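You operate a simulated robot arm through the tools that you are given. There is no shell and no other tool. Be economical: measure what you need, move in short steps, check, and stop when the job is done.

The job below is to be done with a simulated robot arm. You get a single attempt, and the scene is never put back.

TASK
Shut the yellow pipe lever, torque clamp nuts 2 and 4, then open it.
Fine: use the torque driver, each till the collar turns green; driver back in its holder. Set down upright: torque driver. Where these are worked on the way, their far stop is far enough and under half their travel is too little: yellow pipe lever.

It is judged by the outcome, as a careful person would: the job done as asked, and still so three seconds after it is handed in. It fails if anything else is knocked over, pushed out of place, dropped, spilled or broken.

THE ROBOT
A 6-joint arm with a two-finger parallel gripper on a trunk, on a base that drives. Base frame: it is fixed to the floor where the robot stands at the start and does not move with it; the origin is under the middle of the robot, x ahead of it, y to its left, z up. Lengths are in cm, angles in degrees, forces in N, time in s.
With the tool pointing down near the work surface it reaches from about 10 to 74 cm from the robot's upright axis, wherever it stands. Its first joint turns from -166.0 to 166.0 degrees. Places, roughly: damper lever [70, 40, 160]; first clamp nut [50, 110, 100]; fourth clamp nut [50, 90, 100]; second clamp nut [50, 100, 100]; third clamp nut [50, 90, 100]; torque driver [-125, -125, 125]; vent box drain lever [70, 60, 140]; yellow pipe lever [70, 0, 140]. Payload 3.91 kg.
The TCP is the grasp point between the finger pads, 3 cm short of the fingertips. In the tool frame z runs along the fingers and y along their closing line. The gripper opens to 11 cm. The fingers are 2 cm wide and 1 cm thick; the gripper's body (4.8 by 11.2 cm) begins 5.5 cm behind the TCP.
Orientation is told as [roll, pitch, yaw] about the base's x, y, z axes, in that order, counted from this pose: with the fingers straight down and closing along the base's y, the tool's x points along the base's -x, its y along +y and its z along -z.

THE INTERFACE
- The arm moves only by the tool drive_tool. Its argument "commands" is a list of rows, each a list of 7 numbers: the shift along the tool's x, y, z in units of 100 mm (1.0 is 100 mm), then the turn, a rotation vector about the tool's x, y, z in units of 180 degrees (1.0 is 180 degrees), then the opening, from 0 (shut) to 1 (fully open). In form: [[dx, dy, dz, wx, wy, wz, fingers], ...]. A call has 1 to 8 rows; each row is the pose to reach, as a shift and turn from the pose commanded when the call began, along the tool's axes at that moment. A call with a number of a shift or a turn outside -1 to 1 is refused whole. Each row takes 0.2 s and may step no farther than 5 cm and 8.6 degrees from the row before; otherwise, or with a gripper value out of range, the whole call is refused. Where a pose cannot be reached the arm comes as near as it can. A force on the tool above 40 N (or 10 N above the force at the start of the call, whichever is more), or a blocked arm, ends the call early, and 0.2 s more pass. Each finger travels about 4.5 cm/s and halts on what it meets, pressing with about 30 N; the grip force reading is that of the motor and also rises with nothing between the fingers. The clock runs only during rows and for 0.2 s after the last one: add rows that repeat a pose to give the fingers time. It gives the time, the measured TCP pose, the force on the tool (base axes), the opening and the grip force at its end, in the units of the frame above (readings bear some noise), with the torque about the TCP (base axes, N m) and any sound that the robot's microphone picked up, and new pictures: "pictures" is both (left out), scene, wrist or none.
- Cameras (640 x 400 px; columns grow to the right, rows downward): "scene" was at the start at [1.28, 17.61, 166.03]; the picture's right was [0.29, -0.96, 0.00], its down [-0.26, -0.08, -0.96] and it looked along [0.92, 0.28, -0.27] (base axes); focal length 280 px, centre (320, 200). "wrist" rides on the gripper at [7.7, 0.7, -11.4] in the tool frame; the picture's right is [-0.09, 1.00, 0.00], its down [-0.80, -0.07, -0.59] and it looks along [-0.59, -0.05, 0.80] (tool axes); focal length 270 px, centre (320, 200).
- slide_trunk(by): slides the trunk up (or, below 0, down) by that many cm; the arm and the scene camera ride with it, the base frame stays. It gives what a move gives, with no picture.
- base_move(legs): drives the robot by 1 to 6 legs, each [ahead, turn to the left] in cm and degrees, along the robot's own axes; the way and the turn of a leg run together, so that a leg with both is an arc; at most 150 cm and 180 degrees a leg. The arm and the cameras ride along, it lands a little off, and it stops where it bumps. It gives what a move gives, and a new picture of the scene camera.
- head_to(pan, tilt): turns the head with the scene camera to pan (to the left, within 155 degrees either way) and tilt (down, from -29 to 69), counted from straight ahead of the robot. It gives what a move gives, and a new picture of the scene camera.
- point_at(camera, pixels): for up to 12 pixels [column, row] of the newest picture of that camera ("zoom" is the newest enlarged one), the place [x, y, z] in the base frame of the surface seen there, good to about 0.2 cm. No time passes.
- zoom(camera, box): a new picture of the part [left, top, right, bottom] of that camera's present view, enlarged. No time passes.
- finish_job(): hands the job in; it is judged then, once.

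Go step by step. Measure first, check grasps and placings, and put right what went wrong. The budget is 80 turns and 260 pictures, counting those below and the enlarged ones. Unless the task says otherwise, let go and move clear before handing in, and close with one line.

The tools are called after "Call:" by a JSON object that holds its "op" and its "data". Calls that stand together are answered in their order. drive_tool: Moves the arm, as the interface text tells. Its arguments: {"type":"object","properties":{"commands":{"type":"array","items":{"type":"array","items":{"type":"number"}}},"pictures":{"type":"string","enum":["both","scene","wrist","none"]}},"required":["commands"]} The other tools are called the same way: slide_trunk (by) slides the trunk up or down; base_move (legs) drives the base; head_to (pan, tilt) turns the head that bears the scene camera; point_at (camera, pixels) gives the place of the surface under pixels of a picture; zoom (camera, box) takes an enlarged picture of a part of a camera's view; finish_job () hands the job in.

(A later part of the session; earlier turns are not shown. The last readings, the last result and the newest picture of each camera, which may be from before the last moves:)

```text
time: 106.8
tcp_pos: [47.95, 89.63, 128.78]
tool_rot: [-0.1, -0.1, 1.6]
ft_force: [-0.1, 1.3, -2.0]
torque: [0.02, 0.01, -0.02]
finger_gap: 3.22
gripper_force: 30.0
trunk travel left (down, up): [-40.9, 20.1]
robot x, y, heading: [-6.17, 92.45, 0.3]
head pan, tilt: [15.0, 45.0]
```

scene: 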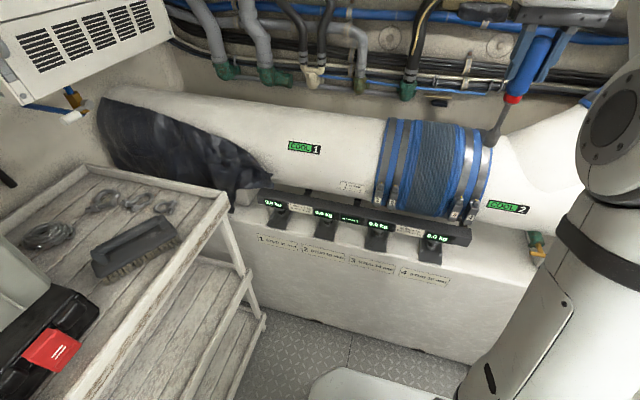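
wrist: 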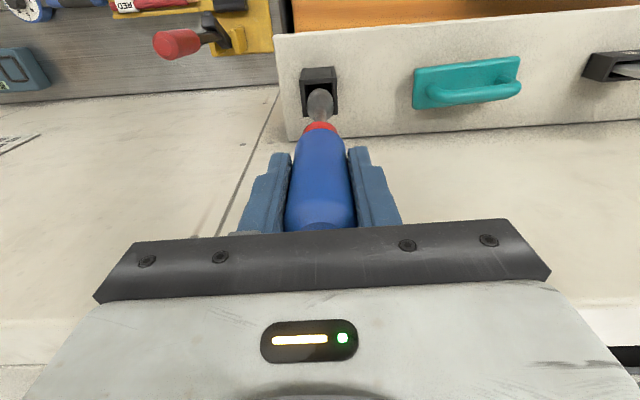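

Good placement: robot at (-6,92), facing the clamps. I zoom in on the nuts (385,195) and (465,212) and measure them.

Call:
{"op": "zoom", "data": {"camera": "scene", "box": [340, 150, 500, 250]}}

Call:
{"op": "zoom", "data": {"camera": "scene", "box": [440, 185, 490, 225]}}

Call:
{"op": "zoom", "data": {"camera": "scene", "box": [360, 170, 410, 210]}}

Call:
{"op": "zoom", "data": {"camera": "wrist", "box": [0, 0, 640, 400]}}

```text
4.00 times, centred on (420, 200) of scene
```

zoom: 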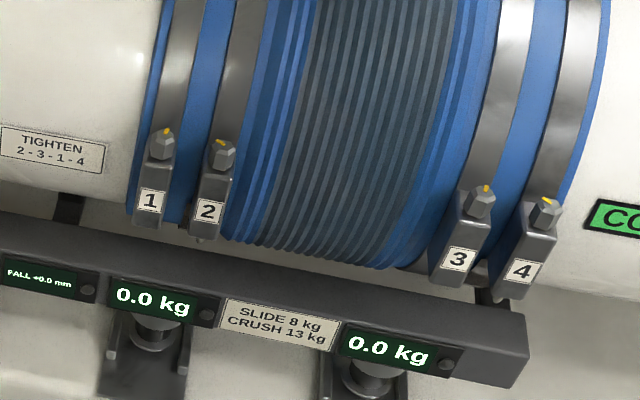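

```text
10.00 times, centred on (465, 205) of scene
```

zoom: 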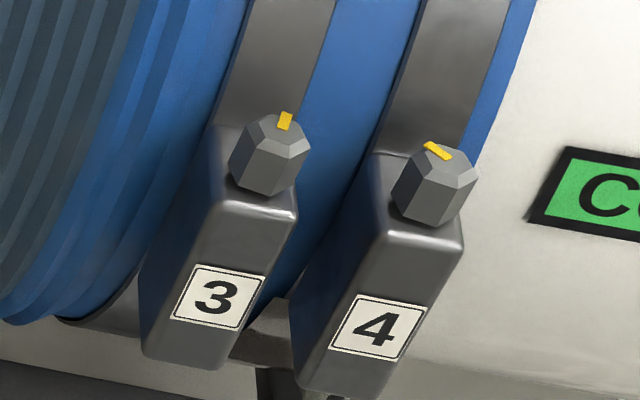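

```text
10.00 times, centred on (385, 190) of scene
```

zoom: 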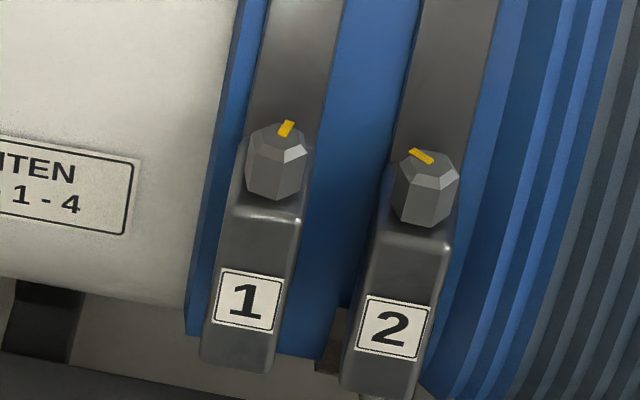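

```text
1.00 times, centred on (320, 200) of wrist
```

zoom: 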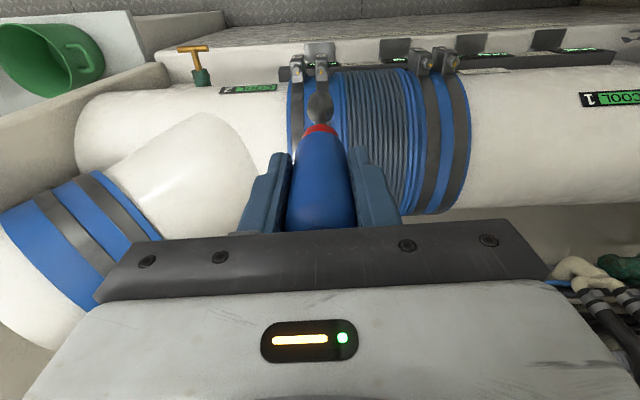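

Nuts 2 and 4 are clear, with yellow marks turned away from nuts 1 and 3. I measure nuts 2 and 4 on zoomed pictures.

Call:
{"op": "zoom", "data": {"camera": "scene", "box": [353, 170, 417, 210]}}

Call:
{"op": "point_at", "data": {"camera": "zoom", "pixels": [[427, 168], [425, 205], [408, 200], [450, 195], [277, 145], [270, 185], [410, 240], [420, 290], [400, 260], [420, 100]]}}

Call:
{"op": "zoom", "data": {"camera": "scene", "box": [433, 185, 497, 225]}}

Call:
{"op": "point_at", "data": {"camera": "zoom", "pixels": [[440, 165], [430, 200], [410, 190], [455, 205], [270, 135], [260, 175], [420, 240], [400, 290], [430, 80], [390, 245]]}}

```text
10.00 times, centred on (385, 190) of scene
```

zoom: 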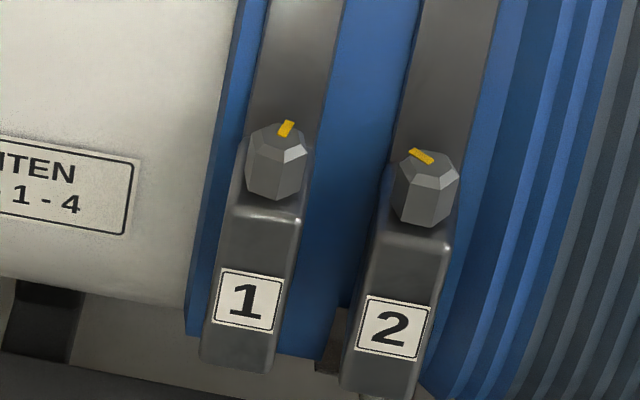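

```text
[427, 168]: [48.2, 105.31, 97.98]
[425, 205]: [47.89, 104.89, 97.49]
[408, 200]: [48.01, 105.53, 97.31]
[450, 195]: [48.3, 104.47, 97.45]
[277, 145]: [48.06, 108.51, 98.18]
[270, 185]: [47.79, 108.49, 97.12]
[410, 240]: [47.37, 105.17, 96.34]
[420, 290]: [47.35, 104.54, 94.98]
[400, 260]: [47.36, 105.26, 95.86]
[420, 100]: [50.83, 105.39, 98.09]
```

```text
10.00 times, centred on (465, 205) of scene
```

zoom: 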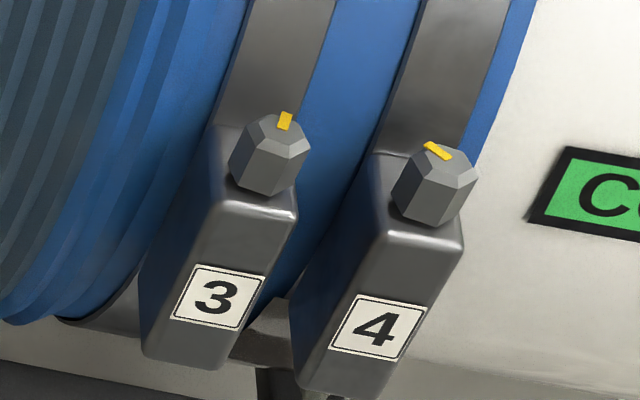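

```text
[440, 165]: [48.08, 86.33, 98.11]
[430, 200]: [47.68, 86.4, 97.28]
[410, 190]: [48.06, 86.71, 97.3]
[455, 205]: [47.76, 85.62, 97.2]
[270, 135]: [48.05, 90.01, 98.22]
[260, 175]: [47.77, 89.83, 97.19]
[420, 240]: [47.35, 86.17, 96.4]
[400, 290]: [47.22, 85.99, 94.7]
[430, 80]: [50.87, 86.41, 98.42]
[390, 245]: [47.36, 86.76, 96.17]
```

I head for nut 2 first (centre about (48.45,105.25), top z≈98.2). I move across above it, then check the socket's position against it.

Call:
{"op": "drive_tool", "data": {"commands": [[0, 0.25, 0, 0, 0, 0, 0], [0, 0.5, 0, 0, 0, 0, 0], [-0.02, 0.78, 0, 0, 0, 0, 0]], "pictures": "none"}}

Call:
{"op": "drive_tool", "data": {"commands": [[0, 0.25, 0, 0, 0, 0, 0], [0, 0.5, 0.3, 0, 0, 0, 0], [0, 0.78, 0.6, 0, 0, 0, 0], [0, 0.78, 0.9, 0, 0, 0, 0], [0, 0.78, 0.9, 0, 0, 0, 0]], "pictures": "both"}}

Call:
{"op": "zoom", "data": {"camera": "scene", "box": [340, 120, 440, 210]}}

Call:
{"op": "zoom", "data": {"camera": "wrist", "box": [260, 30, 380, 150]}}

```text
time: 107.6
tcp_pos: [47.9, 97.37, 128.8]
tool_rot: [-0.1, -0.2, 1.6]
ft_force: [-0.5, 0.2, -1.0]
torque: [0.05, 0.02, 0.01]
finger_gap: 3.21
gripper_force: 30.1
trunk travel left (down, up): [-40.9, 20.1]
robot x, y, heading: [-6.32, 92.55, 0.5]
head pan, tilt: [15.0, 45.0]
```

```text
time: 108.8
tcp_pos: [47.7, 105.17, 119.88]
tool_rot: [-0.1, -0.1, 1.6]
ft_force: [-0.6, 0.4, -2.0]
torque: [-0.01, 0.01, -0.01]
finger_gap: 3.21
gripper_force: 29.8
trunk travel left (down, up): [-40.9, 20.1]
robot x, y, heading: [-6.73, 92.35, 0.6]
head pan, tilt: [15.0, 45.0]
```

scene: 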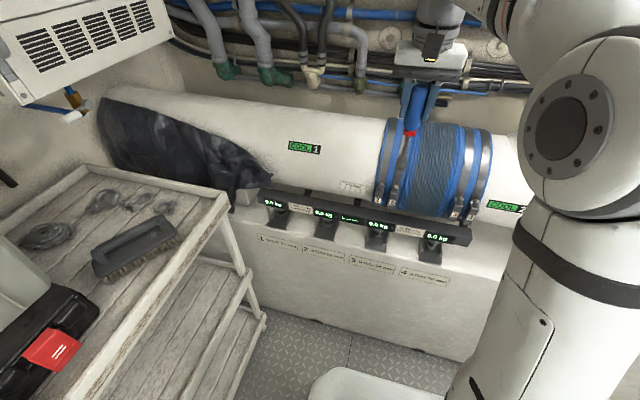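
wrist: 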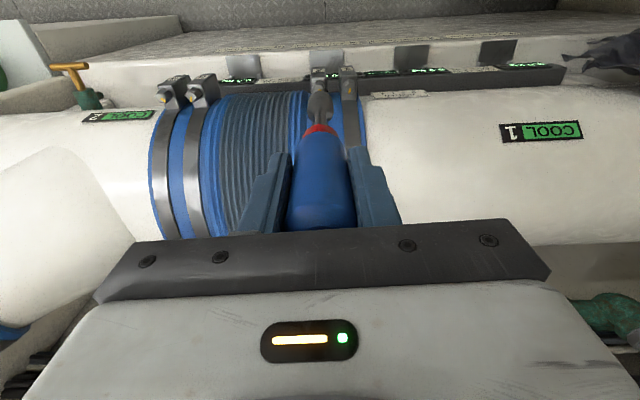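

```text
4.44 times, centred on (390, 165) of scene
```

zoom: 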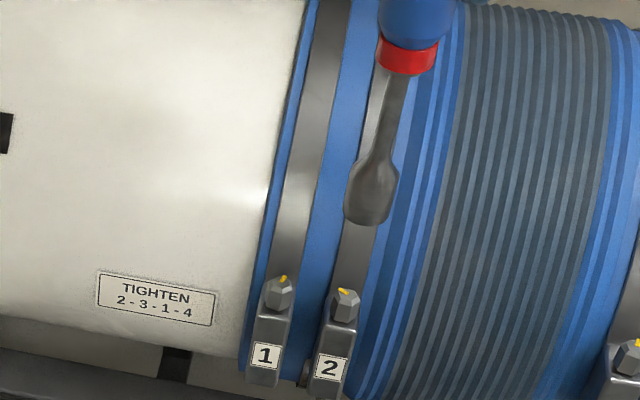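

```text
3.33 times, centred on (320, 90) of wrist
```

zoom: 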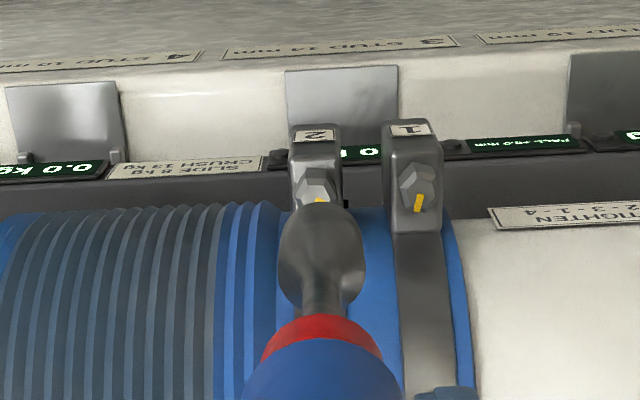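

Call:
{"op": "point_at", "data": {"camera": "scene", "pixels": [[401, 165], [400.5, 168], [397.5, 164], [405, 165], [407, 138], [402, 155]]}}

Call:
{"op": "point_at", "data": {"camera": "zoom", "pixels": [[322, 212], [322, 235], [290, 255], [355, 255], [322, 280], [320, 330], [315, 185], [418, 195]]}}

```text
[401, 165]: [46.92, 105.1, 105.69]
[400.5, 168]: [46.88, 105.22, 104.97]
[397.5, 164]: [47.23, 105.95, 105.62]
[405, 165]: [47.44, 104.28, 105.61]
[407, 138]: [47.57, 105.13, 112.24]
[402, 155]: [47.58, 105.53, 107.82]
```

```text
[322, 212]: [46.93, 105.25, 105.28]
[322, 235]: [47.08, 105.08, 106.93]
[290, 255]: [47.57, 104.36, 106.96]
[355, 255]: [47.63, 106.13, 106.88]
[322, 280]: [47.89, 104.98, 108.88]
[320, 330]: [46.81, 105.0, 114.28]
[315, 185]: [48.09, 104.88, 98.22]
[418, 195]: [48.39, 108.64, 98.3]
```

The socket axis is at about (47.95,105.15), bottom z≈104.2; the nut centre is about (48.42,105.08). I shift by the difference and lower until just above the nut.

Call:
{"op": "drive_tool", "data": {"commands": [[-0.047, -0.007, 0, 0, 0, 0, 0], [-0.047, -0.007, 0.25, 0, 0, 0, 0], [-0.047, -0.007, 0.45, 0, 0, 0, 0], [-0.047, -0.007, 0.54, 0, 0, 0, 0], [-0.047, -0.007, 0.54, 0, 0, 0, 0]], "pictures": "both"}}

Call:
{"op": "zoom", "data": {"camera": "scene", "box": [353, 160, 433, 210]}}

Call:
{"op": "zoom", "data": {"camera": "wrist", "box": [260, 30, 380, 150]}}

```text
time: 110.0
tcp_pos: [48.21, 105.17, 114.5]
tool_rot: [-0.1, -0.1, 1.5]
ft_force: [0.4, 0.1, -1.6]
torque: [0.04, 0.0, 0.0]
finger_gap: 3.22
gripper_force: 29.7
trunk travel left (down, up): [-40.9, 20.1]
robot x, y, heading: [-6.46, 92.09, 0.4]
head pan, tilt: [15.0, 45.0]
```

scene: 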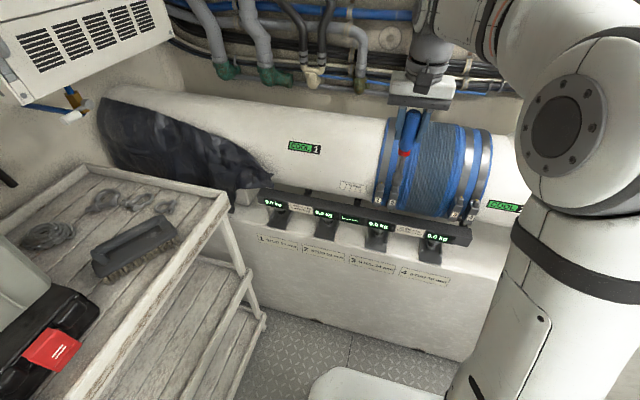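
wrist: 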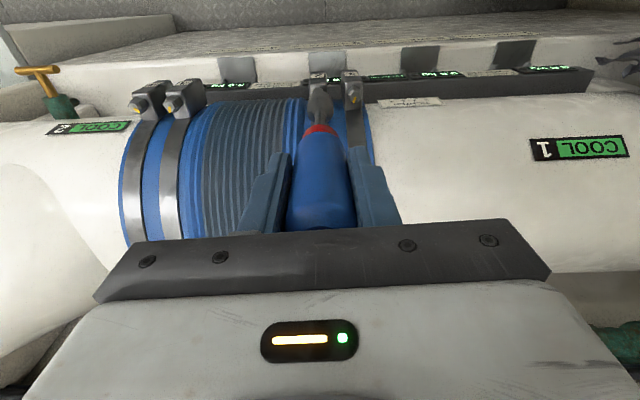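

```text
8.00 times, centred on (393, 185) of scene
```

zoom: 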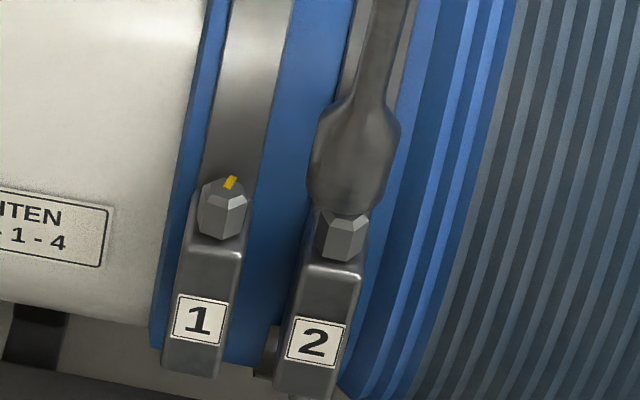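

```text
3.33 times, centred on (320, 90) of wrist
```

zoom: 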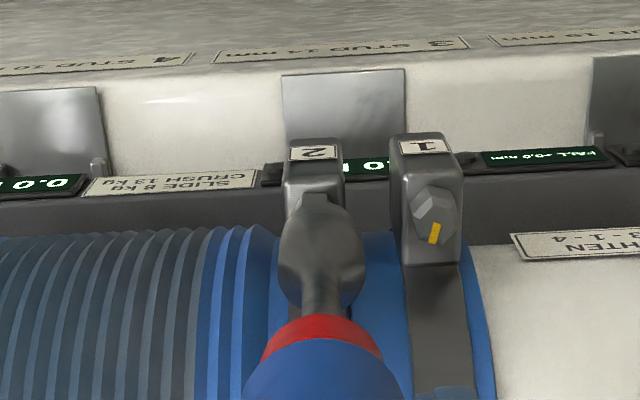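

The wrist zoom shows the socket (321) about 0.17 cm to the +y side of tower 2 (314). I correct that and lower gently onto the nut.

Call:
{"op": "drive_tool", "data": {"commands": [[0, -0.017, 0, 0, 0, 0, 0], [0, -0.017, 0.06, 0, 0, 0, 0], [0, -0.017, 0.1, 0, 0, 0, 0], [0, -0.017, 0.14, 0, 0, 0, 0], [0, -0.017, 0.18, 0, 0, 0, 0]], "pictures": "wrist"}}

Call:
{"op": "zoom", "data": {"camera": "scene", "box": [353, 160, 433, 210]}}

```text
time: 111.2
tcp_pos: [48.27, 104.99, 112.64]
tool_rot: [-0.1, -0.1, 1.6]
ft_force: [0.5, 0.3, -0.9]
torque: [0.0, 0.01, -0.02]
finger_gap: 3.19
gripper_force: 30.4
trunk travel left (down, up): [-40.9, 20.1]
robot x, y, heading: [-6.68, 92.53, 0.5]
head pan, tilt: [15.0, 45.0]
```

wrist: 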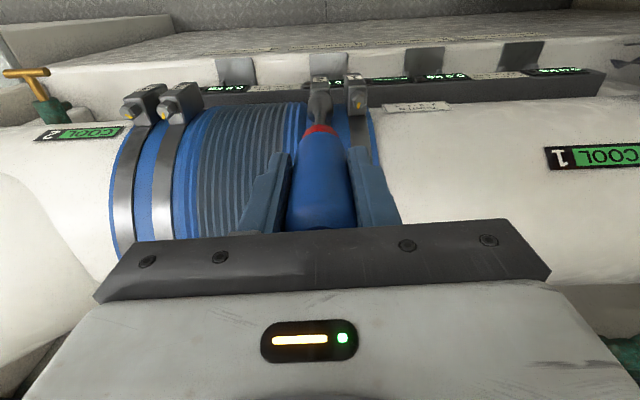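

```text
8.00 times, centred on (393, 185) of scene
```

zoom: 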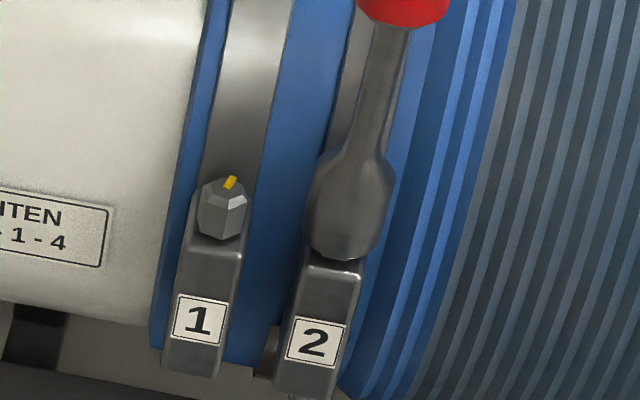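

The socket has gone over nut 2 with no force. I turn clockwise (seen from above) and watch the collar and torque.

Call:
{"op": "drive_tool", "data": {"commands": [[0, 0, 0.02, 0, 0, 0.04, 0], [0, 0, 0.02, 0, 0, 0.08, 0], [0, 0, 0.02, 0, 0, 0.12, 0], [0, 0, 0.02, 0, 0, 0.16, 0], [0, 0, 0.02, 0, 0, 0.2, 0], [0, 0, 0.02, 0, 0, 0.24, 0], [0, 0, 0.02, 0, 0, 0.28, 0]], "pictures": "wrist"}}

Call:
{"op": "zoom", "data": {"camera": "scene", "box": [353, 130, 449, 210]}}

```text
time: 112.8
tcp_pos: [48.28, 105.06, 112.41]
tool_rot: [0.1, -0.2, -48.9]
ft_force: [-1.0, 6.7, -2.3]
torque: [1.03, 0.19, 0.08]
finger_gap: 3.24
gripper_force: 29.8
trunk travel left (down, up): [-40.9, 20.1]
robot x, y, heading: [-6.05, 92.51, 0.3]
head pan, tilt: [15.0, 45.0]
```

wrist: 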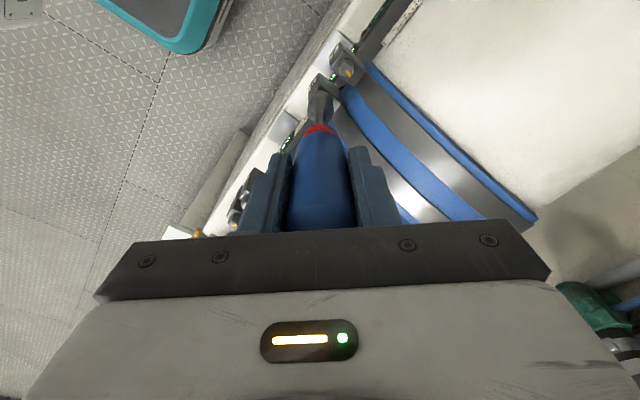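

```text
5.00 times, centred on (401, 170) of scene
```

zoom: 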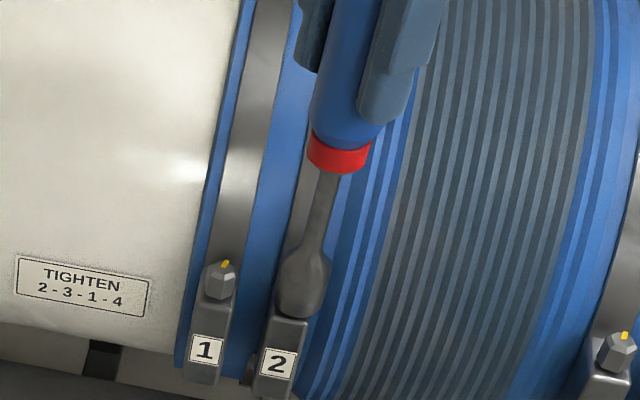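

The nut is turning but a sideways force of 6.7 N shows that the driver's axis is about 0.2 cm off the TCP. I keep turning while compensating for that offset.

Call:
{"op": "drive_tool", "data": {"commands": [[0.008, 0.017, 0, 0, 0, 0, 0], [0.0077, 0.02, 0, 0, 0, 0.04, 0], [0.0072, 0.0222, 0, 0, 0, 0.08, 0], [0.0063, 0.025, 0, 0, 0, 0.12, 0], [0.0051, 0.0276, 0, 0, 0, 0.16, 0], [0.0037, 0.03, 0, 0, 0, 0.2, 0], [0.002, 0.0319, 0, 0, 0, 0.24, 0], [0, 0.0338, 0, 0, 0, 0.28, 0]], "pictures": "none"}}

Call:
{"op": "zoom", "data": {"camera": "scene", "box": [353, 130, 449, 210]}}

```text
time: 114.6
tcp_pos: [48.54, 105.21, 112.34]
tool_rot: [0.0, 0.0, -99.3]
ft_force: [-0.3, 0.9, -1.9]
torque: [0.0, -0.01, 0.09]
finger_gap: 3.2
gripper_force: 30.2
trunk travel left (down, up): [-40.9, 20.1]
robot x, y, heading: [-6.54, 92.55, 0.2]
head pan, tilt: [15.0, 45.0]
```

```text
5.00 times, centred on (401, 170) of scene
```

zoom: 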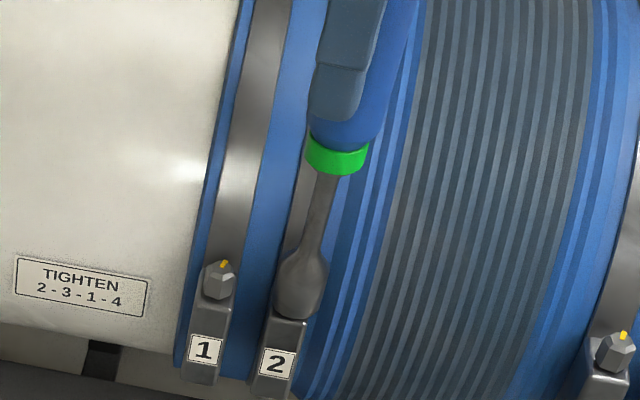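

The collar is green: nut 2 is torqued. I lift off straight up, then turn the tool back and move toward nut 4.

Call:
{"op": "drive_tool", "data": {"commands": [[0, 0, -0.1, 0, 0, 0, 0], [0, 0, -0.25, 0, 0, 0, 0], [0, 0, -0.5, 0, 0, 0, 0], [0, 0, -0.65, 0, 0, 0, 0], [0, 0, -0.65, 0, 0, -0.045, 0], [0, 0, -0.65, 0, 0, -0.09, 0], [0, 0, -0.65, 0, 0, -0.135, 0], [0, 0, -0.65, 0, 0, -0.18, 0]], "pictures": "none"}}

Call:
{"op": "zoom", "data": {"camera": "scene", "box": [340, 110, 500, 210]}}

Call:
{"op": "drive_tool", "data": {"commands": [[0, 0, 0, 0, 0, -0.045, 0], [0, 0, 0, 0, 0, -0.09, 0], [0, 0, 0, 0, 0, -0.135, 0], [0, 0, 0, 0, 0, -0.18, 0], [0, 0, 0, 0, 0, -0.225, 0], [0, 0, 0, 0, 0, -0.27, 0], [0, 0, 0, 0, 0, -0.315, 0], [0, 0, 0, 0, 0, -0.36, 0]], "pictures": "none"}}

Call:
{"op": "drive_tool", "data": {"commands": [[0, -0.3, 0, 0, 0, 0, 0], [0, -0.6, 0, 0, 0, 0, 0], [0, -0.95, 0, 0, 0, 0, 0]], "pictures": "none"}}

Call:
{"op": "drive_tool", "data": {"commands": [[0, -0.3, 0, 0, 0, 0, 0], [0, -0.6, 0, 0, 0, 0, 0], [0, -0.9, 0, 0, 0, 0, 0], [0, -0.9, 0, 0, 0, 0, 0]], "pictures": "both"}}

```text
time: 116.4
tcp_pos: [48.47, 105.28, 118.99]
tool_rot: [0.1, -0.1, -66.6]
ft_force: [-0.5, 0.0, -1.6]
torque: [0.01, 0.03, -0.01]
finger_gap: 3.22
gripper_force: 29.6
trunk travel left (down, up): [-40.9, 20.1]
robot x, y, heading: [-6.57, 92.7, 0.1]
head pan, tilt: [15.0, 45.0]
```

```text
4.00 times, centred on (420, 160) of scene
```

zoom: 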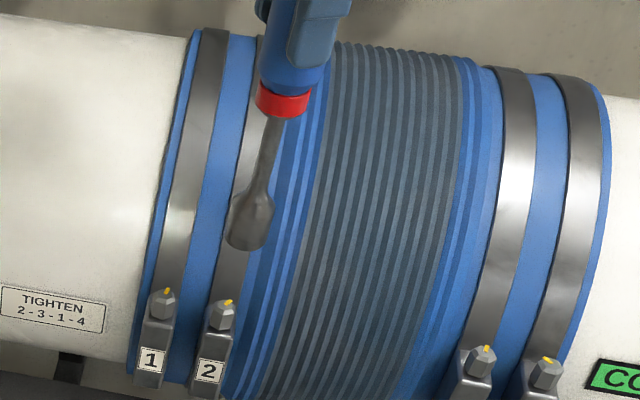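

```text
time: 118.2
tcp_pos: [48.44, 105.16, 118.87]
tool_rot: [0.0, -0.1, -1.8]
ft_force: [0.6, -0.1, -1.2]
torque: [-0.03, 0.0, -0.03]
finger_gap: 3.21
gripper_force: 29.7
trunk travel left (down, up): [-40.9, 20.1]
robot x, y, heading: [-6.47, 92.59, 0.2]
head pan, tilt: [15.0, 45.0]
```

```text
time: 119.0
tcp_pos: [48.15, 95.67, 118.87]
tool_rot: [-0.2, -0.1, -2.0]
ft_force: [-0.9, 0.6, -0.9]
torque: [-0.04, 0.04, 0.0]
finger_gap: 3.22
gripper_force: 29.5
trunk travel left (down, up): [-40.9, 20.1]
robot x, y, heading: [-6.65, 92.68, 0.4]
head pan, tilt: [15.0, 45.0]
```

```text
time: 120.0
tcp_pos: [47.67, 86.67, 118.86]
tool_rot: [0.1, -0.1, -2.0]
ft_force: [0.7, -0.3, -1.2]
torque: [0.01, 0.03, 0.01]
finger_gap: 3.22
gripper_force: 29.9
trunk travel left (down, up): [-40.9, 20.1]
robot x, y, heading: [-6.17, 92.27, 0.0]
head pan, tilt: [15.0, 45.0]
```

scene: 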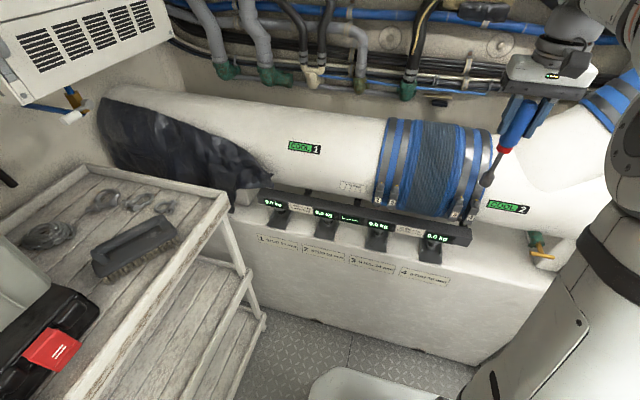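
wrist: 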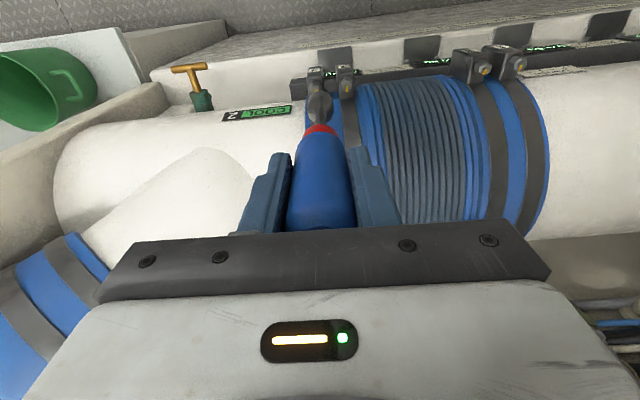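

Nut 2's mark now lines up like 1 and 3. I check the socket against nut 4 in the wrist view.

Call:
{"op": "zoom", "data": {"camera": "wrist", "box": [260, 30, 380, 150]}}

Call:
{"op": "point_at", "data": {"camera": "zoom", "pixels": [[322, 212], [290, 250], [355, 250], [320, 320]]}}

```text
3.33 times, centred on (320, 90) of wrist
```

zoom: 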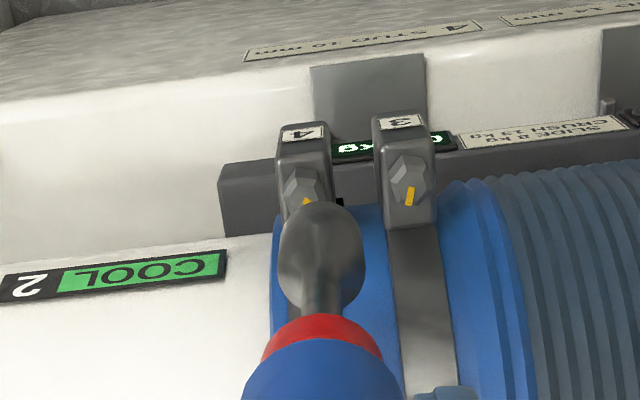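

```text
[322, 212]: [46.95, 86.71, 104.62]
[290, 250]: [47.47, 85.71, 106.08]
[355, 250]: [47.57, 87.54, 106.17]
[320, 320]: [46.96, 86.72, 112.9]
```

Nut 4's tower is about 0.45 cm to the -y side of the socket. I shift to (48.28,86.22) and lower to just above it.

Call:
{"op": "drive_tool", "data": {"commands": [[-0.062, -0.042, 0, 0, 0, 0, 0], [-0.062, -0.042, 0.2, 0, 0, 0, 0], [-0.062, -0.042, 0.4, 0, 0, 0, 0], [-0.062, -0.042, 0.44, 0, 0, 0, 0], [-0.062, -0.042, 0.44, 0, 0, 0, 0]], "pictures": "none"}}

Call:
{"op": "zoom", "data": {"camera": "wrist", "box": [260, 30, 380, 150]}}

Call:
{"op": "zoom", "data": {"camera": "scene", "box": [433, 175, 513, 225]}}

```text
time: 121.2
tcp_pos: [48.37, 86.25, 114.6]
tool_rot: [0.0, -0.1, -2.0]
ft_force: [1.1, -0.1, -2.0]
torque: [0.0, -0.03, 0.03]
finger_gap: 3.22
gripper_force: 30.2
trunk travel left (down, up): [-40.9, 20.1]
robot x, y, heading: [-6.64, 92.53, 0.2]
head pan, tilt: [15.0, 45.0]
```

```text
3.33 times, centred on (320, 90) of wrist
```

zoom: 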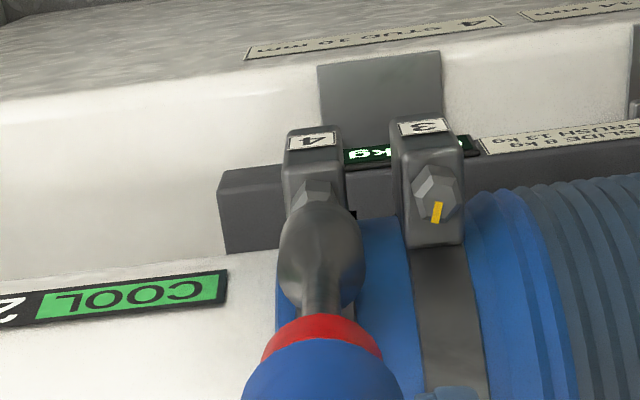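

```text
8.00 times, centred on (473, 200) of scene
```

zoom: 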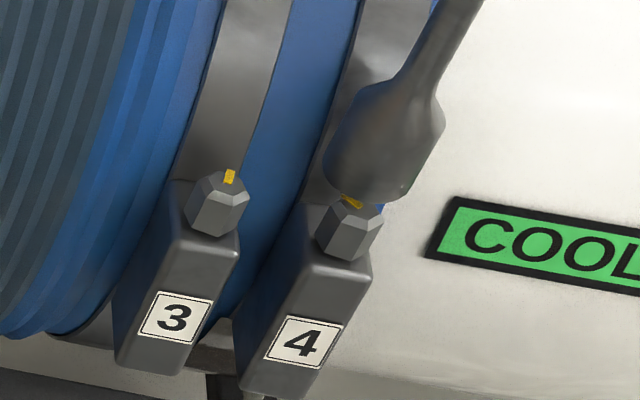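

A last shift of 0.14 cm to -y, then down over nut 4.

Call:
{"op": "drive_tool", "data": {"commands": [[0, -0.014, 0, 0, 0, 0, 0], [0, -0.014, 0.06, 0, 0, 0, 0], [0, -0.014, 0.1, 0, 0, 0, 0], [0, -0.014, 0.14, 0, 0, 0, 0], [0, -0.014, 0.18, 0, 0, 0, 0], [0, -0.014, 0.21, 0, 0, 0, 0]], "pictures": "none"}}

Call:
{"op": "zoom", "data": {"camera": "scene", "box": [433, 155, 529, 225]}}

```text
time: 122.6
tcp_pos: [48.29, 86.18, 112.57]
tool_rot: [-0.2, -0.1, -2.0]
ft_force: [1.2, -1.0, 22.0]
torque: [-0.18, -0.12, 0.02]
finger_gap: 3.22
gripper_force: 29.3
trunk travel left (down, up): [-40.9, 20.1]
robot x, y, heading: [-6.33, 92.73, 0.3]
head pan, tilt: [15.0, 45.0]
```

```text
5.71 times, centred on (481, 190) of scene
```

zoom: 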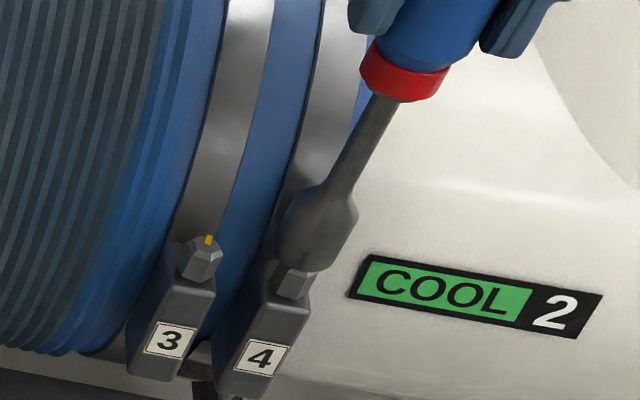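

It met 22 N: the socket is sitting on top of nut 4, apparently offset to the right (310 versus 302). I lift and re-measure.

Call:
{"op": "drive_tool", "data": {"commands": [[0, 0, -0.06, 0, 0, 0, 0], [0, 0, -0.15, 0, 0, 0, 0], [0, 0, -0.2, 0, 0, 0, 0], [0, 0, -0.2, 0, 0, 0, 0]], "pictures": "none"}}

Call:
{"op": "zoom", "data": {"camera": "scene", "box": [433, 165, 513, 225]}}

Call:
{"op": "zoom", "data": {"camera": "wrist", "box": [270, 40, 370, 140]}}

Call:
{"op": "point_at", "data": {"camera": "zoom", "pixels": [[320, 220], [320, 200], [285, 260], [360, 260], [318, 185], [320, 340], [312, 130]]}}

```text
time: 123.6
tcp_pos: [48.4, 86.13, 114.48]
tool_rot: [0.0, -0.2, -1.9]
ft_force: [-1.2, 0.2, -0.6]
torque: [-0.01, 0.01, -0.01]
finger_gap: 3.21
gripper_force: 29.7
trunk travel left (down, up): [-40.9, 20.1]
robot x, y, heading: [-6.45, 92.64, 0.1]
head pan, tilt: [15.0, 45.0]
```

```text
6.67 times, centred on (473, 195) of scene
```

zoom: 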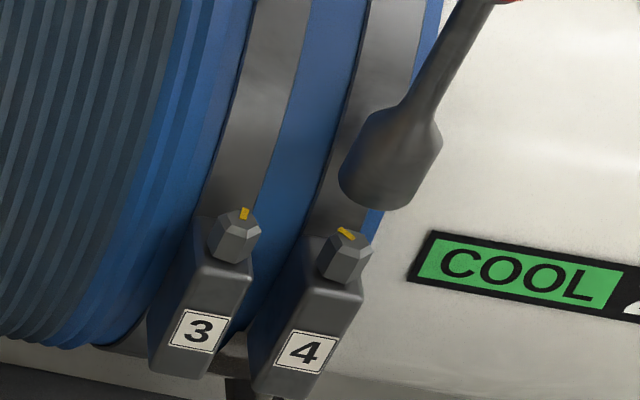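

```text
4.00 times, centred on (320, 90) of wrist
```

zoom: 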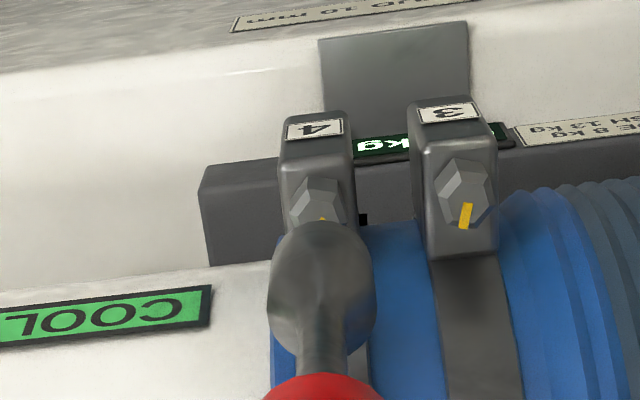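

```text
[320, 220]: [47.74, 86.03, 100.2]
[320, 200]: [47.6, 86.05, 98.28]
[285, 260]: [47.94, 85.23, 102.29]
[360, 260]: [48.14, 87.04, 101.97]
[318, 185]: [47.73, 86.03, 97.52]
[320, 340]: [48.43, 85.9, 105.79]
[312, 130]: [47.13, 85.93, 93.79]
```

The driver slipped up about 0.8 cm in the grip, and its axis is about 0.3 cm too far in x. I correct by (-0.3,-0.12) and lower again.

Call:
{"op": "drive_tool", "data": {"commands": [[0.028, -0.01, 0, 0, 0, 0, 0], [0.028, -0.01, 0.06, 0, 0, 0, 0], [0.028, -0.01, 0.11, 0, 0, 0, 0], [0.028, -0.01, 0.15, 0, 0, 0, 0], [0.028, -0.01, 0.18, 0, 0, 0, 0]], "pictures": "none"}}

Call:
{"op": "zoom", "data": {"camera": "scene", "box": [433, 165, 513, 225]}}

Call:
{"op": "zoom", "data": {"camera": "wrist", "box": [270, 40, 370, 140]}}

```text
time: 124.8
tcp_pos: [48.18, 86.13, 112.59]
tool_rot: [-0.1, -0.1, -2.1]
ft_force: [-0.5, 0.4, -1.9]
torque: [0.02, 0.01, -0.02]
finger_gap: 3.21
gripper_force: 30.1
trunk travel left (down, up): [-40.9, 20.1]
robot x, y, heading: [-6.45, 92.67, 0.3]
head pan, tilt: [15.0, 45.0]
```

```text
6.67 times, centred on (473, 195) of scene
```

zoom: 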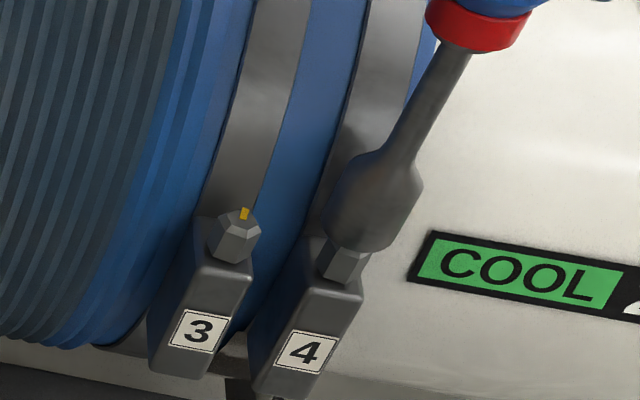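

```text
4.00 times, centred on (320, 90) of wrist
```

zoom: 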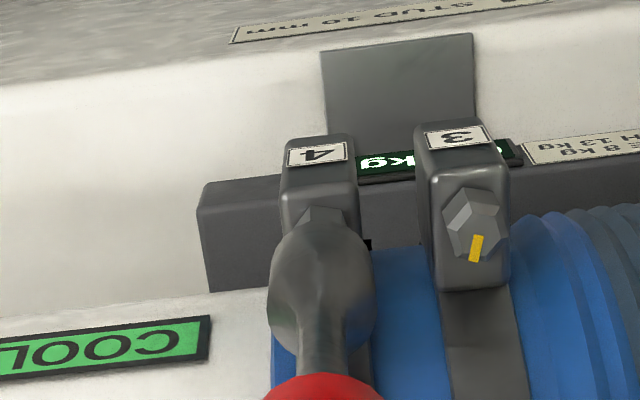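

No contact force now, and the socket partly covers the nut. I lower 1.1 cm more.

Call:
{"op": "drive_tool", "data": {"commands": [[0, 0, 0.04, 0, 0, 0, 0], [0, 0, 0.07, 0, 0, 0, 0], [0, 0, 0.1, 0, 0, 0, 0], [0, 0, 0.1, 0, 0, 0, 0]], "pictures": "none"}}

Call:
{"op": "zoom", "data": {"camera": "scene", "box": [433, 165, 513, 225]}}

```text
time: 125.8
tcp_pos: [48.17, 86.0, 111.66]
tool_rot: [-0.1, -0.2, -2.0]
ft_force: [-6.9, -0.4, 0.3]
torque: [0.0, 0.8, -0.01]
finger_gap: 3.23
gripper_force: 30.3
trunk travel left (down, up): [-40.9, 20.1]
robot x, y, heading: [-6.42, 92.83, 0.5]
head pan, tilt: [15.0, 45.0]
```

```text
6.67 times, centred on (473, 195) of scene
```

zoom: 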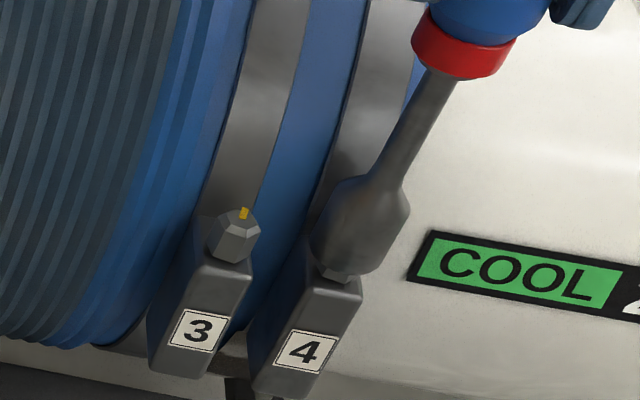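

The socket is on the nut with a side force of 6.9 N, so I shift 0.2 cm toward -x and go down a bit more.

Call:
{"op": "drive_tool", "data": {"commands": [[0.02, 0, 0, 0, 0, 0, 0], [0.02, 0, 0.03, 0, 0, 0, 0], [0.02, 0, 0.05, 0, 0, 0, 0], [0.02, 0, 0.05, 0, 0, 0, 0]], "pictures": "none"}}

Call:
{"op": "zoom", "data": {"camera": "scene", "box": [433, 165, 513, 225]}}

```text
time: 126.8
tcp_pos: [47.97, 85.92, 111.19]
tool_rot: [-0.1, -0.1, -2.0]
ft_force: [-0.6, -0.5, -1.1]
torque: [0.01, 0.0, 0.0]
finger_gap: 3.25
gripper_force: 30.5
trunk travel left (down, up): [-40.9, 20.1]
robot x, y, heading: [-6.34, 92.63, 0.3]
head pan, tilt: [15.0, 45.0]
```

```text
6.67 times, centred on (473, 195) of scene
```

zoom: 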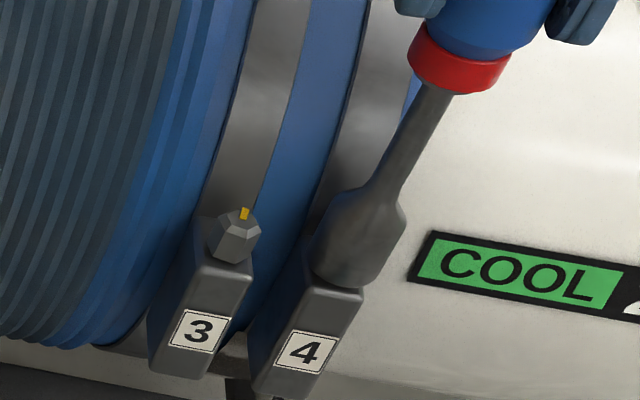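

Seated with no side force. I turn clockwise, compensating for a 0.4 cm axis offset.

Call:
{"op": "drive_tool", "data": {"commands": [[-0.0003, 0.0053, 0, 0, 0, 0.04, 0], [-0.0013, 0.0104, 0, 0, 0, 0.08, 0], [-0.003, 0.0155, 0, 0, 0, 0.12, 0], [-0.0052, 0.0202, 0, 0, 0, 0.16, 0], [-0.008, 0.0247, 0, 0, 0, 0.2, 0], [-0.0114, 0.0288, 0, 0, 0, 0.24, 0], [-0.0152, 0.0324, 0, 0, 0, 0.28, 0]], "pictures": "none"}}

Call:
{"op": "zoom", "data": {"camera": "scene", "box": [433, 145, 529, 225]}}

```text
time: 128.4
tcp_pos: [48.05, 86.48, 111.12]
tool_rot: [-0.1, 0.0, -52.5]
ft_force: [-0.6, -0.6, -1.2]
torque: [0.0, -0.02, 0.09]
finger_gap: 3.25
gripper_force: 30.5
trunk travel left (down, up): [-40.9, 20.1]
robot x, y, heading: [-6.5, 92.61, 0.3]
head pan, tilt: [15.0, 45.0]
```

```text
5.00 times, centred on (481, 185) of scene
```

zoom: 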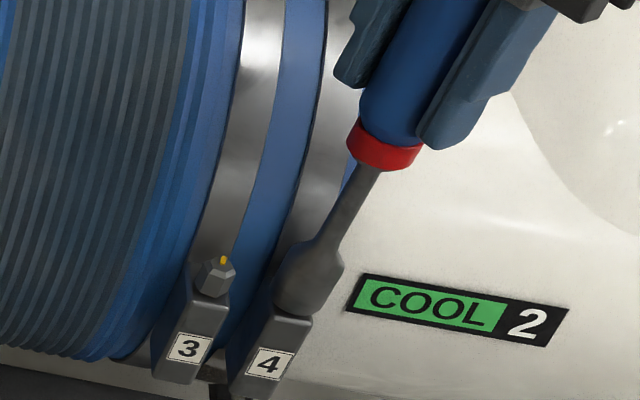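

No side force at all; torque 0.09 N m and the nut is turning. I repeat for another 50°.

Call:
{"op": "drive_tool", "data": {"commands": [[-0.0003, 0.0053, 0, 0, 0, 0.04, 0], [-0.0013, 0.0104, 0, 0, 0, 0.08, 0], [-0.003, 0.0155, 0, 0, 0, 0.12, 0], [-0.0052, 0.0202, 0, 0, 0, 0.16, 0], [-0.008, 0.0247, 0, 0, 0, 0.2, 0], [-0.0114, 0.0288, 0, 0, 0, 0.24, 0], [-0.0152, 0.0324, 0, 0, 0, 0.28, 0]], "pictures": "none"}}

Call:
{"op": "zoom", "data": {"camera": "scene", "box": [433, 145, 529, 225]}}

```text
time: 130.0
tcp_pos: [48.43, 86.46, 111.14]
tool_rot: [0.2, 0.0, -103.0]
ft_force: [0.3, -0.2, -1.7]
torque: [0.04, -0.01, 0.07]
finger_gap: 3.23
gripper_force: 29.8
trunk travel left (down, up): [-40.9, 20.1]
robot x, y, heading: [-6.45, 92.55, 0.3]
head pan, tilt: [15.0, 45.0]
```

```text
5.00 times, centred on (481, 185) of scene
```

zoom: 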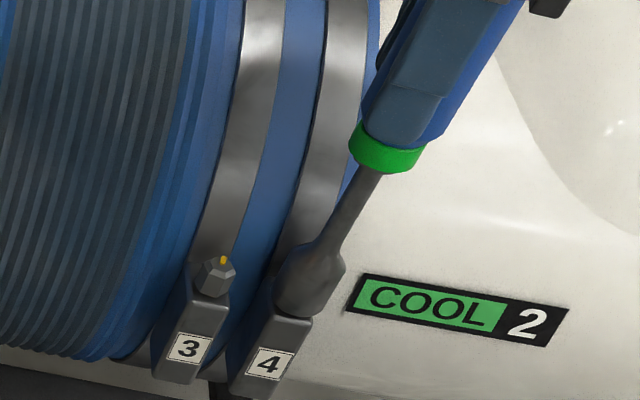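

The collar is green: nut 4 is torqued. I lift off, verify, and unwind the wrist.

Call:
{"op": "drive_tool", "data": {"commands": [[0, 0, -0.1, 0, 0, 0, 0], [0, 0, -0.3, 0, 0, 0, 0], [0, 0, -0.6, 0, 0, 0, 0], [0, 0, -0.95, 0, 0, 0, 0], [0, 0, -0.95, 0, 0, -0.045, 0], [0, 0, -0.95, 0, 0, -0.09, 0], [0, 0, -0.95, 0, 0, -0.135, 0], [0, 0, -0.95, 0, 0, -0.18, 0]], "pictures": "none"}}

Call:
{"op": "zoom", "data": {"camera": "scene", "box": [340, 130, 500, 230]}}

Call:
{"op": "drive_tool", "data": {"commands": [[0, 0, -0.2, 0, 0, -0.045, 0], [0, 0, -0.4, 0, 0, -0.09, 0], [0, 0, -0.6, 0, 0, -0.135, 0], [0, 0, -0.8, 0, 0, -0.18, 0], [0, 0, -0.8, 0, 0, -0.225, 0], [0, 0, -0.8, 0, 0, -0.27, 0], [0, 0, -0.8, 0, 0, -0.315, 0], [0, 0, -0.8, 0, 0, -0.36, 0]], "pictures": "none"}}

Call:
{"op": "drive_tool", "data": {"commands": [[0, 0, 0, 0, 0, -0.018, 0], [0, 0, 0, 0, 0, -0.018, 0]], "pictures": "none"}}

```text
time: 131.8
tcp_pos: [48.47, 86.41, 120.66]
tool_rot: [0.1, -0.1, -70.2]
ft_force: [0.3, -0.7, -1.0]
torque: [0.02, 0.01, 0.0]
finger_gap: 3.21
gripper_force: 30.0
trunk travel left (down, up): [-40.9, 20.1]
robot x, y, heading: [-5.96, 92.59, 0.2]
head pan, tilt: [15.0, 45.0]
```

```text
4.00 times, centred on (420, 180) of scene
```

zoom: 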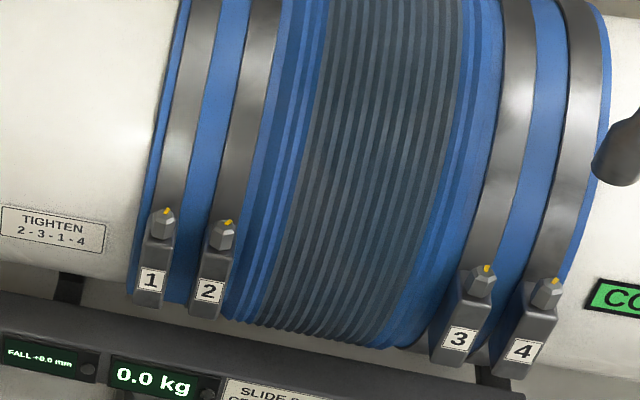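

```text
time: 133.6
tcp_pos: [48.41, 86.42, 128.72]
tool_rot: [-0.2, -0.1, -5.4]
ft_force: [-0.5, -0.2, -0.7]
torque: [0.03, 0.01, -0.01]
finger_gap: 3.25
gripper_force: 30.3
trunk travel left (down, up): [-40.9, 20.1]
robot x, y, heading: [-5.95, 92.24, 0.4]
head pan, tilt: [15.0, 45.0]
```

```text
time: 134.2
tcp_pos: [48.4, 86.33, 128.66]
tool_rot: [0.0, -0.1, -2.4]
ft_force: [-1.1, -0.8, -1.6]
torque: [-0.01, 0.0, 0.03]
finger_gap: 3.2
gripper_force: 30.0
trunk travel left (down, up): [-40.9, 20.1]
robot x, y, heading: [-6.54, 92.47, 0.2]
head pan, tilt: [15.0, 45.0]
```

All four nut marks now match. I retrace the path back to the tool shelf.

Call:
{"op": "base_move", "data": {"legs": [[-35, 75], [-85, 0], [0, 15.5]]}}

Call:
{"op": "slide_trunk", "data": {"by": 20}}

Call:
{"op": "base_move", "data": {"legs": [[-108, 0]]}}

```text
time: 136.7
tcp_pos: [16.66, 119.69, 128.42]
tool_rot: [0.0, 0.1, 44.1]
ft_force: [0.9, -0.2, -2.1]
torque: [-0.03, 0.07, -0.04]
finger_gap: 3.23
gripper_force: 30.2
trunk travel left (down, up): [-40.9, 20.1]
robot x, y, heading: [-25.07, 83.78, 40.8]
head pan, tilt: [15.0, 45.0]
stopped in leg 1: the robot was blocked; the commanded pose is now the measured one
```

scene: 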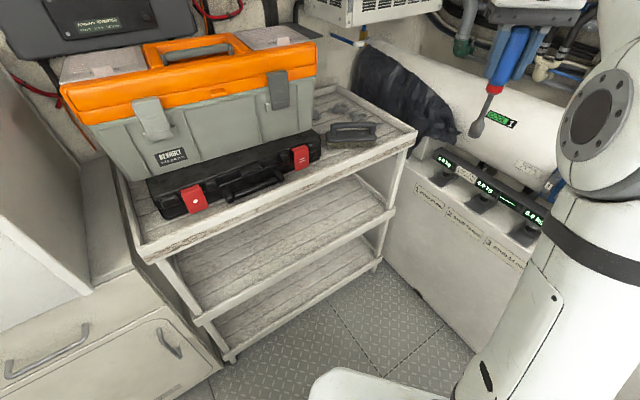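

```text
time: 138.8
tcp_pos: [16.71, 119.7, 148.41]
tool_rot: [0.0, 0.1, 44.1]
ft_force: [-0.6, 0.5, -2.5]
torque: [-0.05, 0.01, 0.02]
finger_gap: 3.24
gripper_force: 29.7
trunk travel left (down, up): [-60.9, 0.1]
robot x, y, heading: [-25.11, 83.87, 40.5]
head pan, tilt: [15.0, 45.0]
```

```text
time: 143.0
tcp_pos: [-39.8, 71.16, 148.43]
tool_rot: [0.0, 0.2, 44.2]
ft_force: [-0.2, 0.6, -1.6]
torque: [0.0, -0.01, -0.01]
finger_gap: 3.24
gripper_force: 30.1
trunk travel left (down, up): [-60.9, 0.1]
robot x, y, heading: [-81.73, 34.85, 41.0]
head pan, tilt: [15.0, 45.0]
stopped in leg 1: the robot was blocked; the commanded pose is now the measured one
```

scene: 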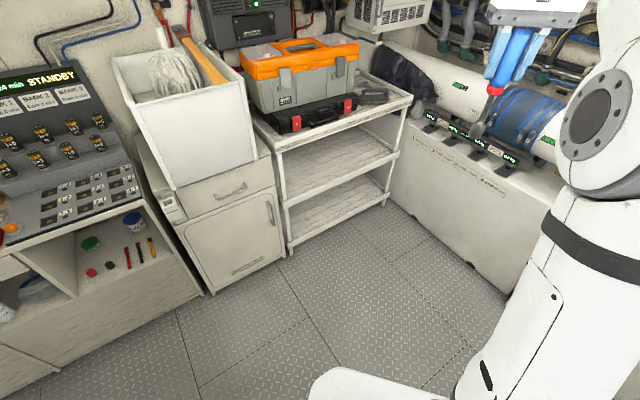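

The first leg was blocked midway and the later legs ran from there; I must check what was touched. The robot is now at (-82,35) heading 41°, so I look around it.

Call:
{"op": "head_to", "data": {"pan": 120, "tilt": 35}}

Call:
{"op": "head_to", "data": {"pan": -140, "tilt": 35}}

Call:
{"op": "head_to", "data": {"pan": -60, "tilt": 25}}

```text
time: 144.8
tcp_pos: [-39.79, 71.28, 148.26]
tool_rot: [0.0, 0.3, 44.2]
ft_force: [0.5, -0.9, -1.5]
torque: [0.0, 0.03, 0.04]
finger_gap: 3.23
gripper_force: 29.7
trunk travel left (down, up): [-60.9, 0.1]
robot x, y, heading: [-81.84, 35.58, 40.8]
head pan, tilt: [120.0, 35.0]
```

scene: 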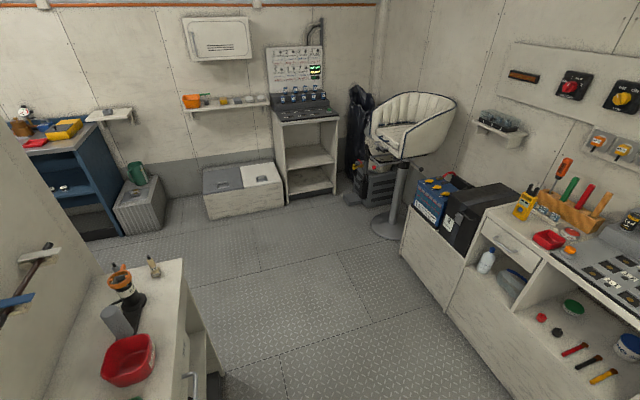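

```text
time: 148.4
tcp_pos: [-39.7, 71.3, 148.27]
tool_rot: [0.0, 0.4, 44.1]
ft_force: [0.2, 0.3, -1.4]
torque: [0.0, 0.02, 0.0]
finger_gap: 3.22
gripper_force: 30.1
trunk travel left (down, up): [-60.9, 0.1]
robot x, y, heading: [-82.09, 34.95, 41.2]
head pan, tilt: [-140.0, 35.0]
```

scene: 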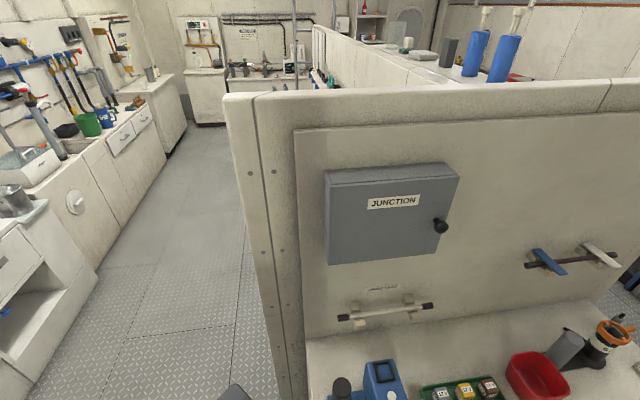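

```text
time: 149.9
tcp_pos: [-39.82, 71.05, 148.15]
tool_rot: [0.0, 0.4, 44.3]
ft_force: [0.6, -0.5, -1.7]
torque: [-0.03, 0.04, -0.01]
finger_gap: 3.23
gripper_force: 29.7
trunk travel left (down, up): [-60.9, 0.1]
robot x, y, heading: [-81.87, 35.22, 40.8]
head pan, tilt: [-60.0, 25.0]
```

scene: 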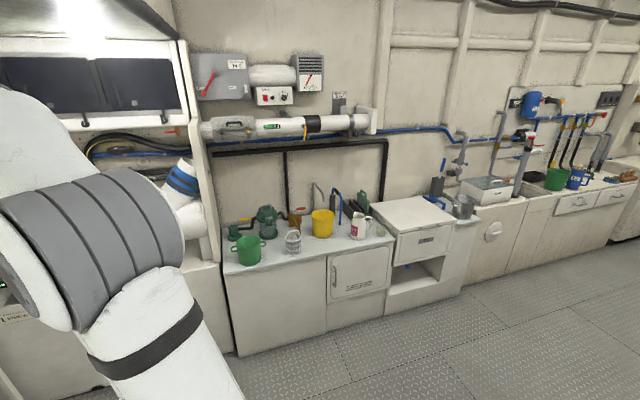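

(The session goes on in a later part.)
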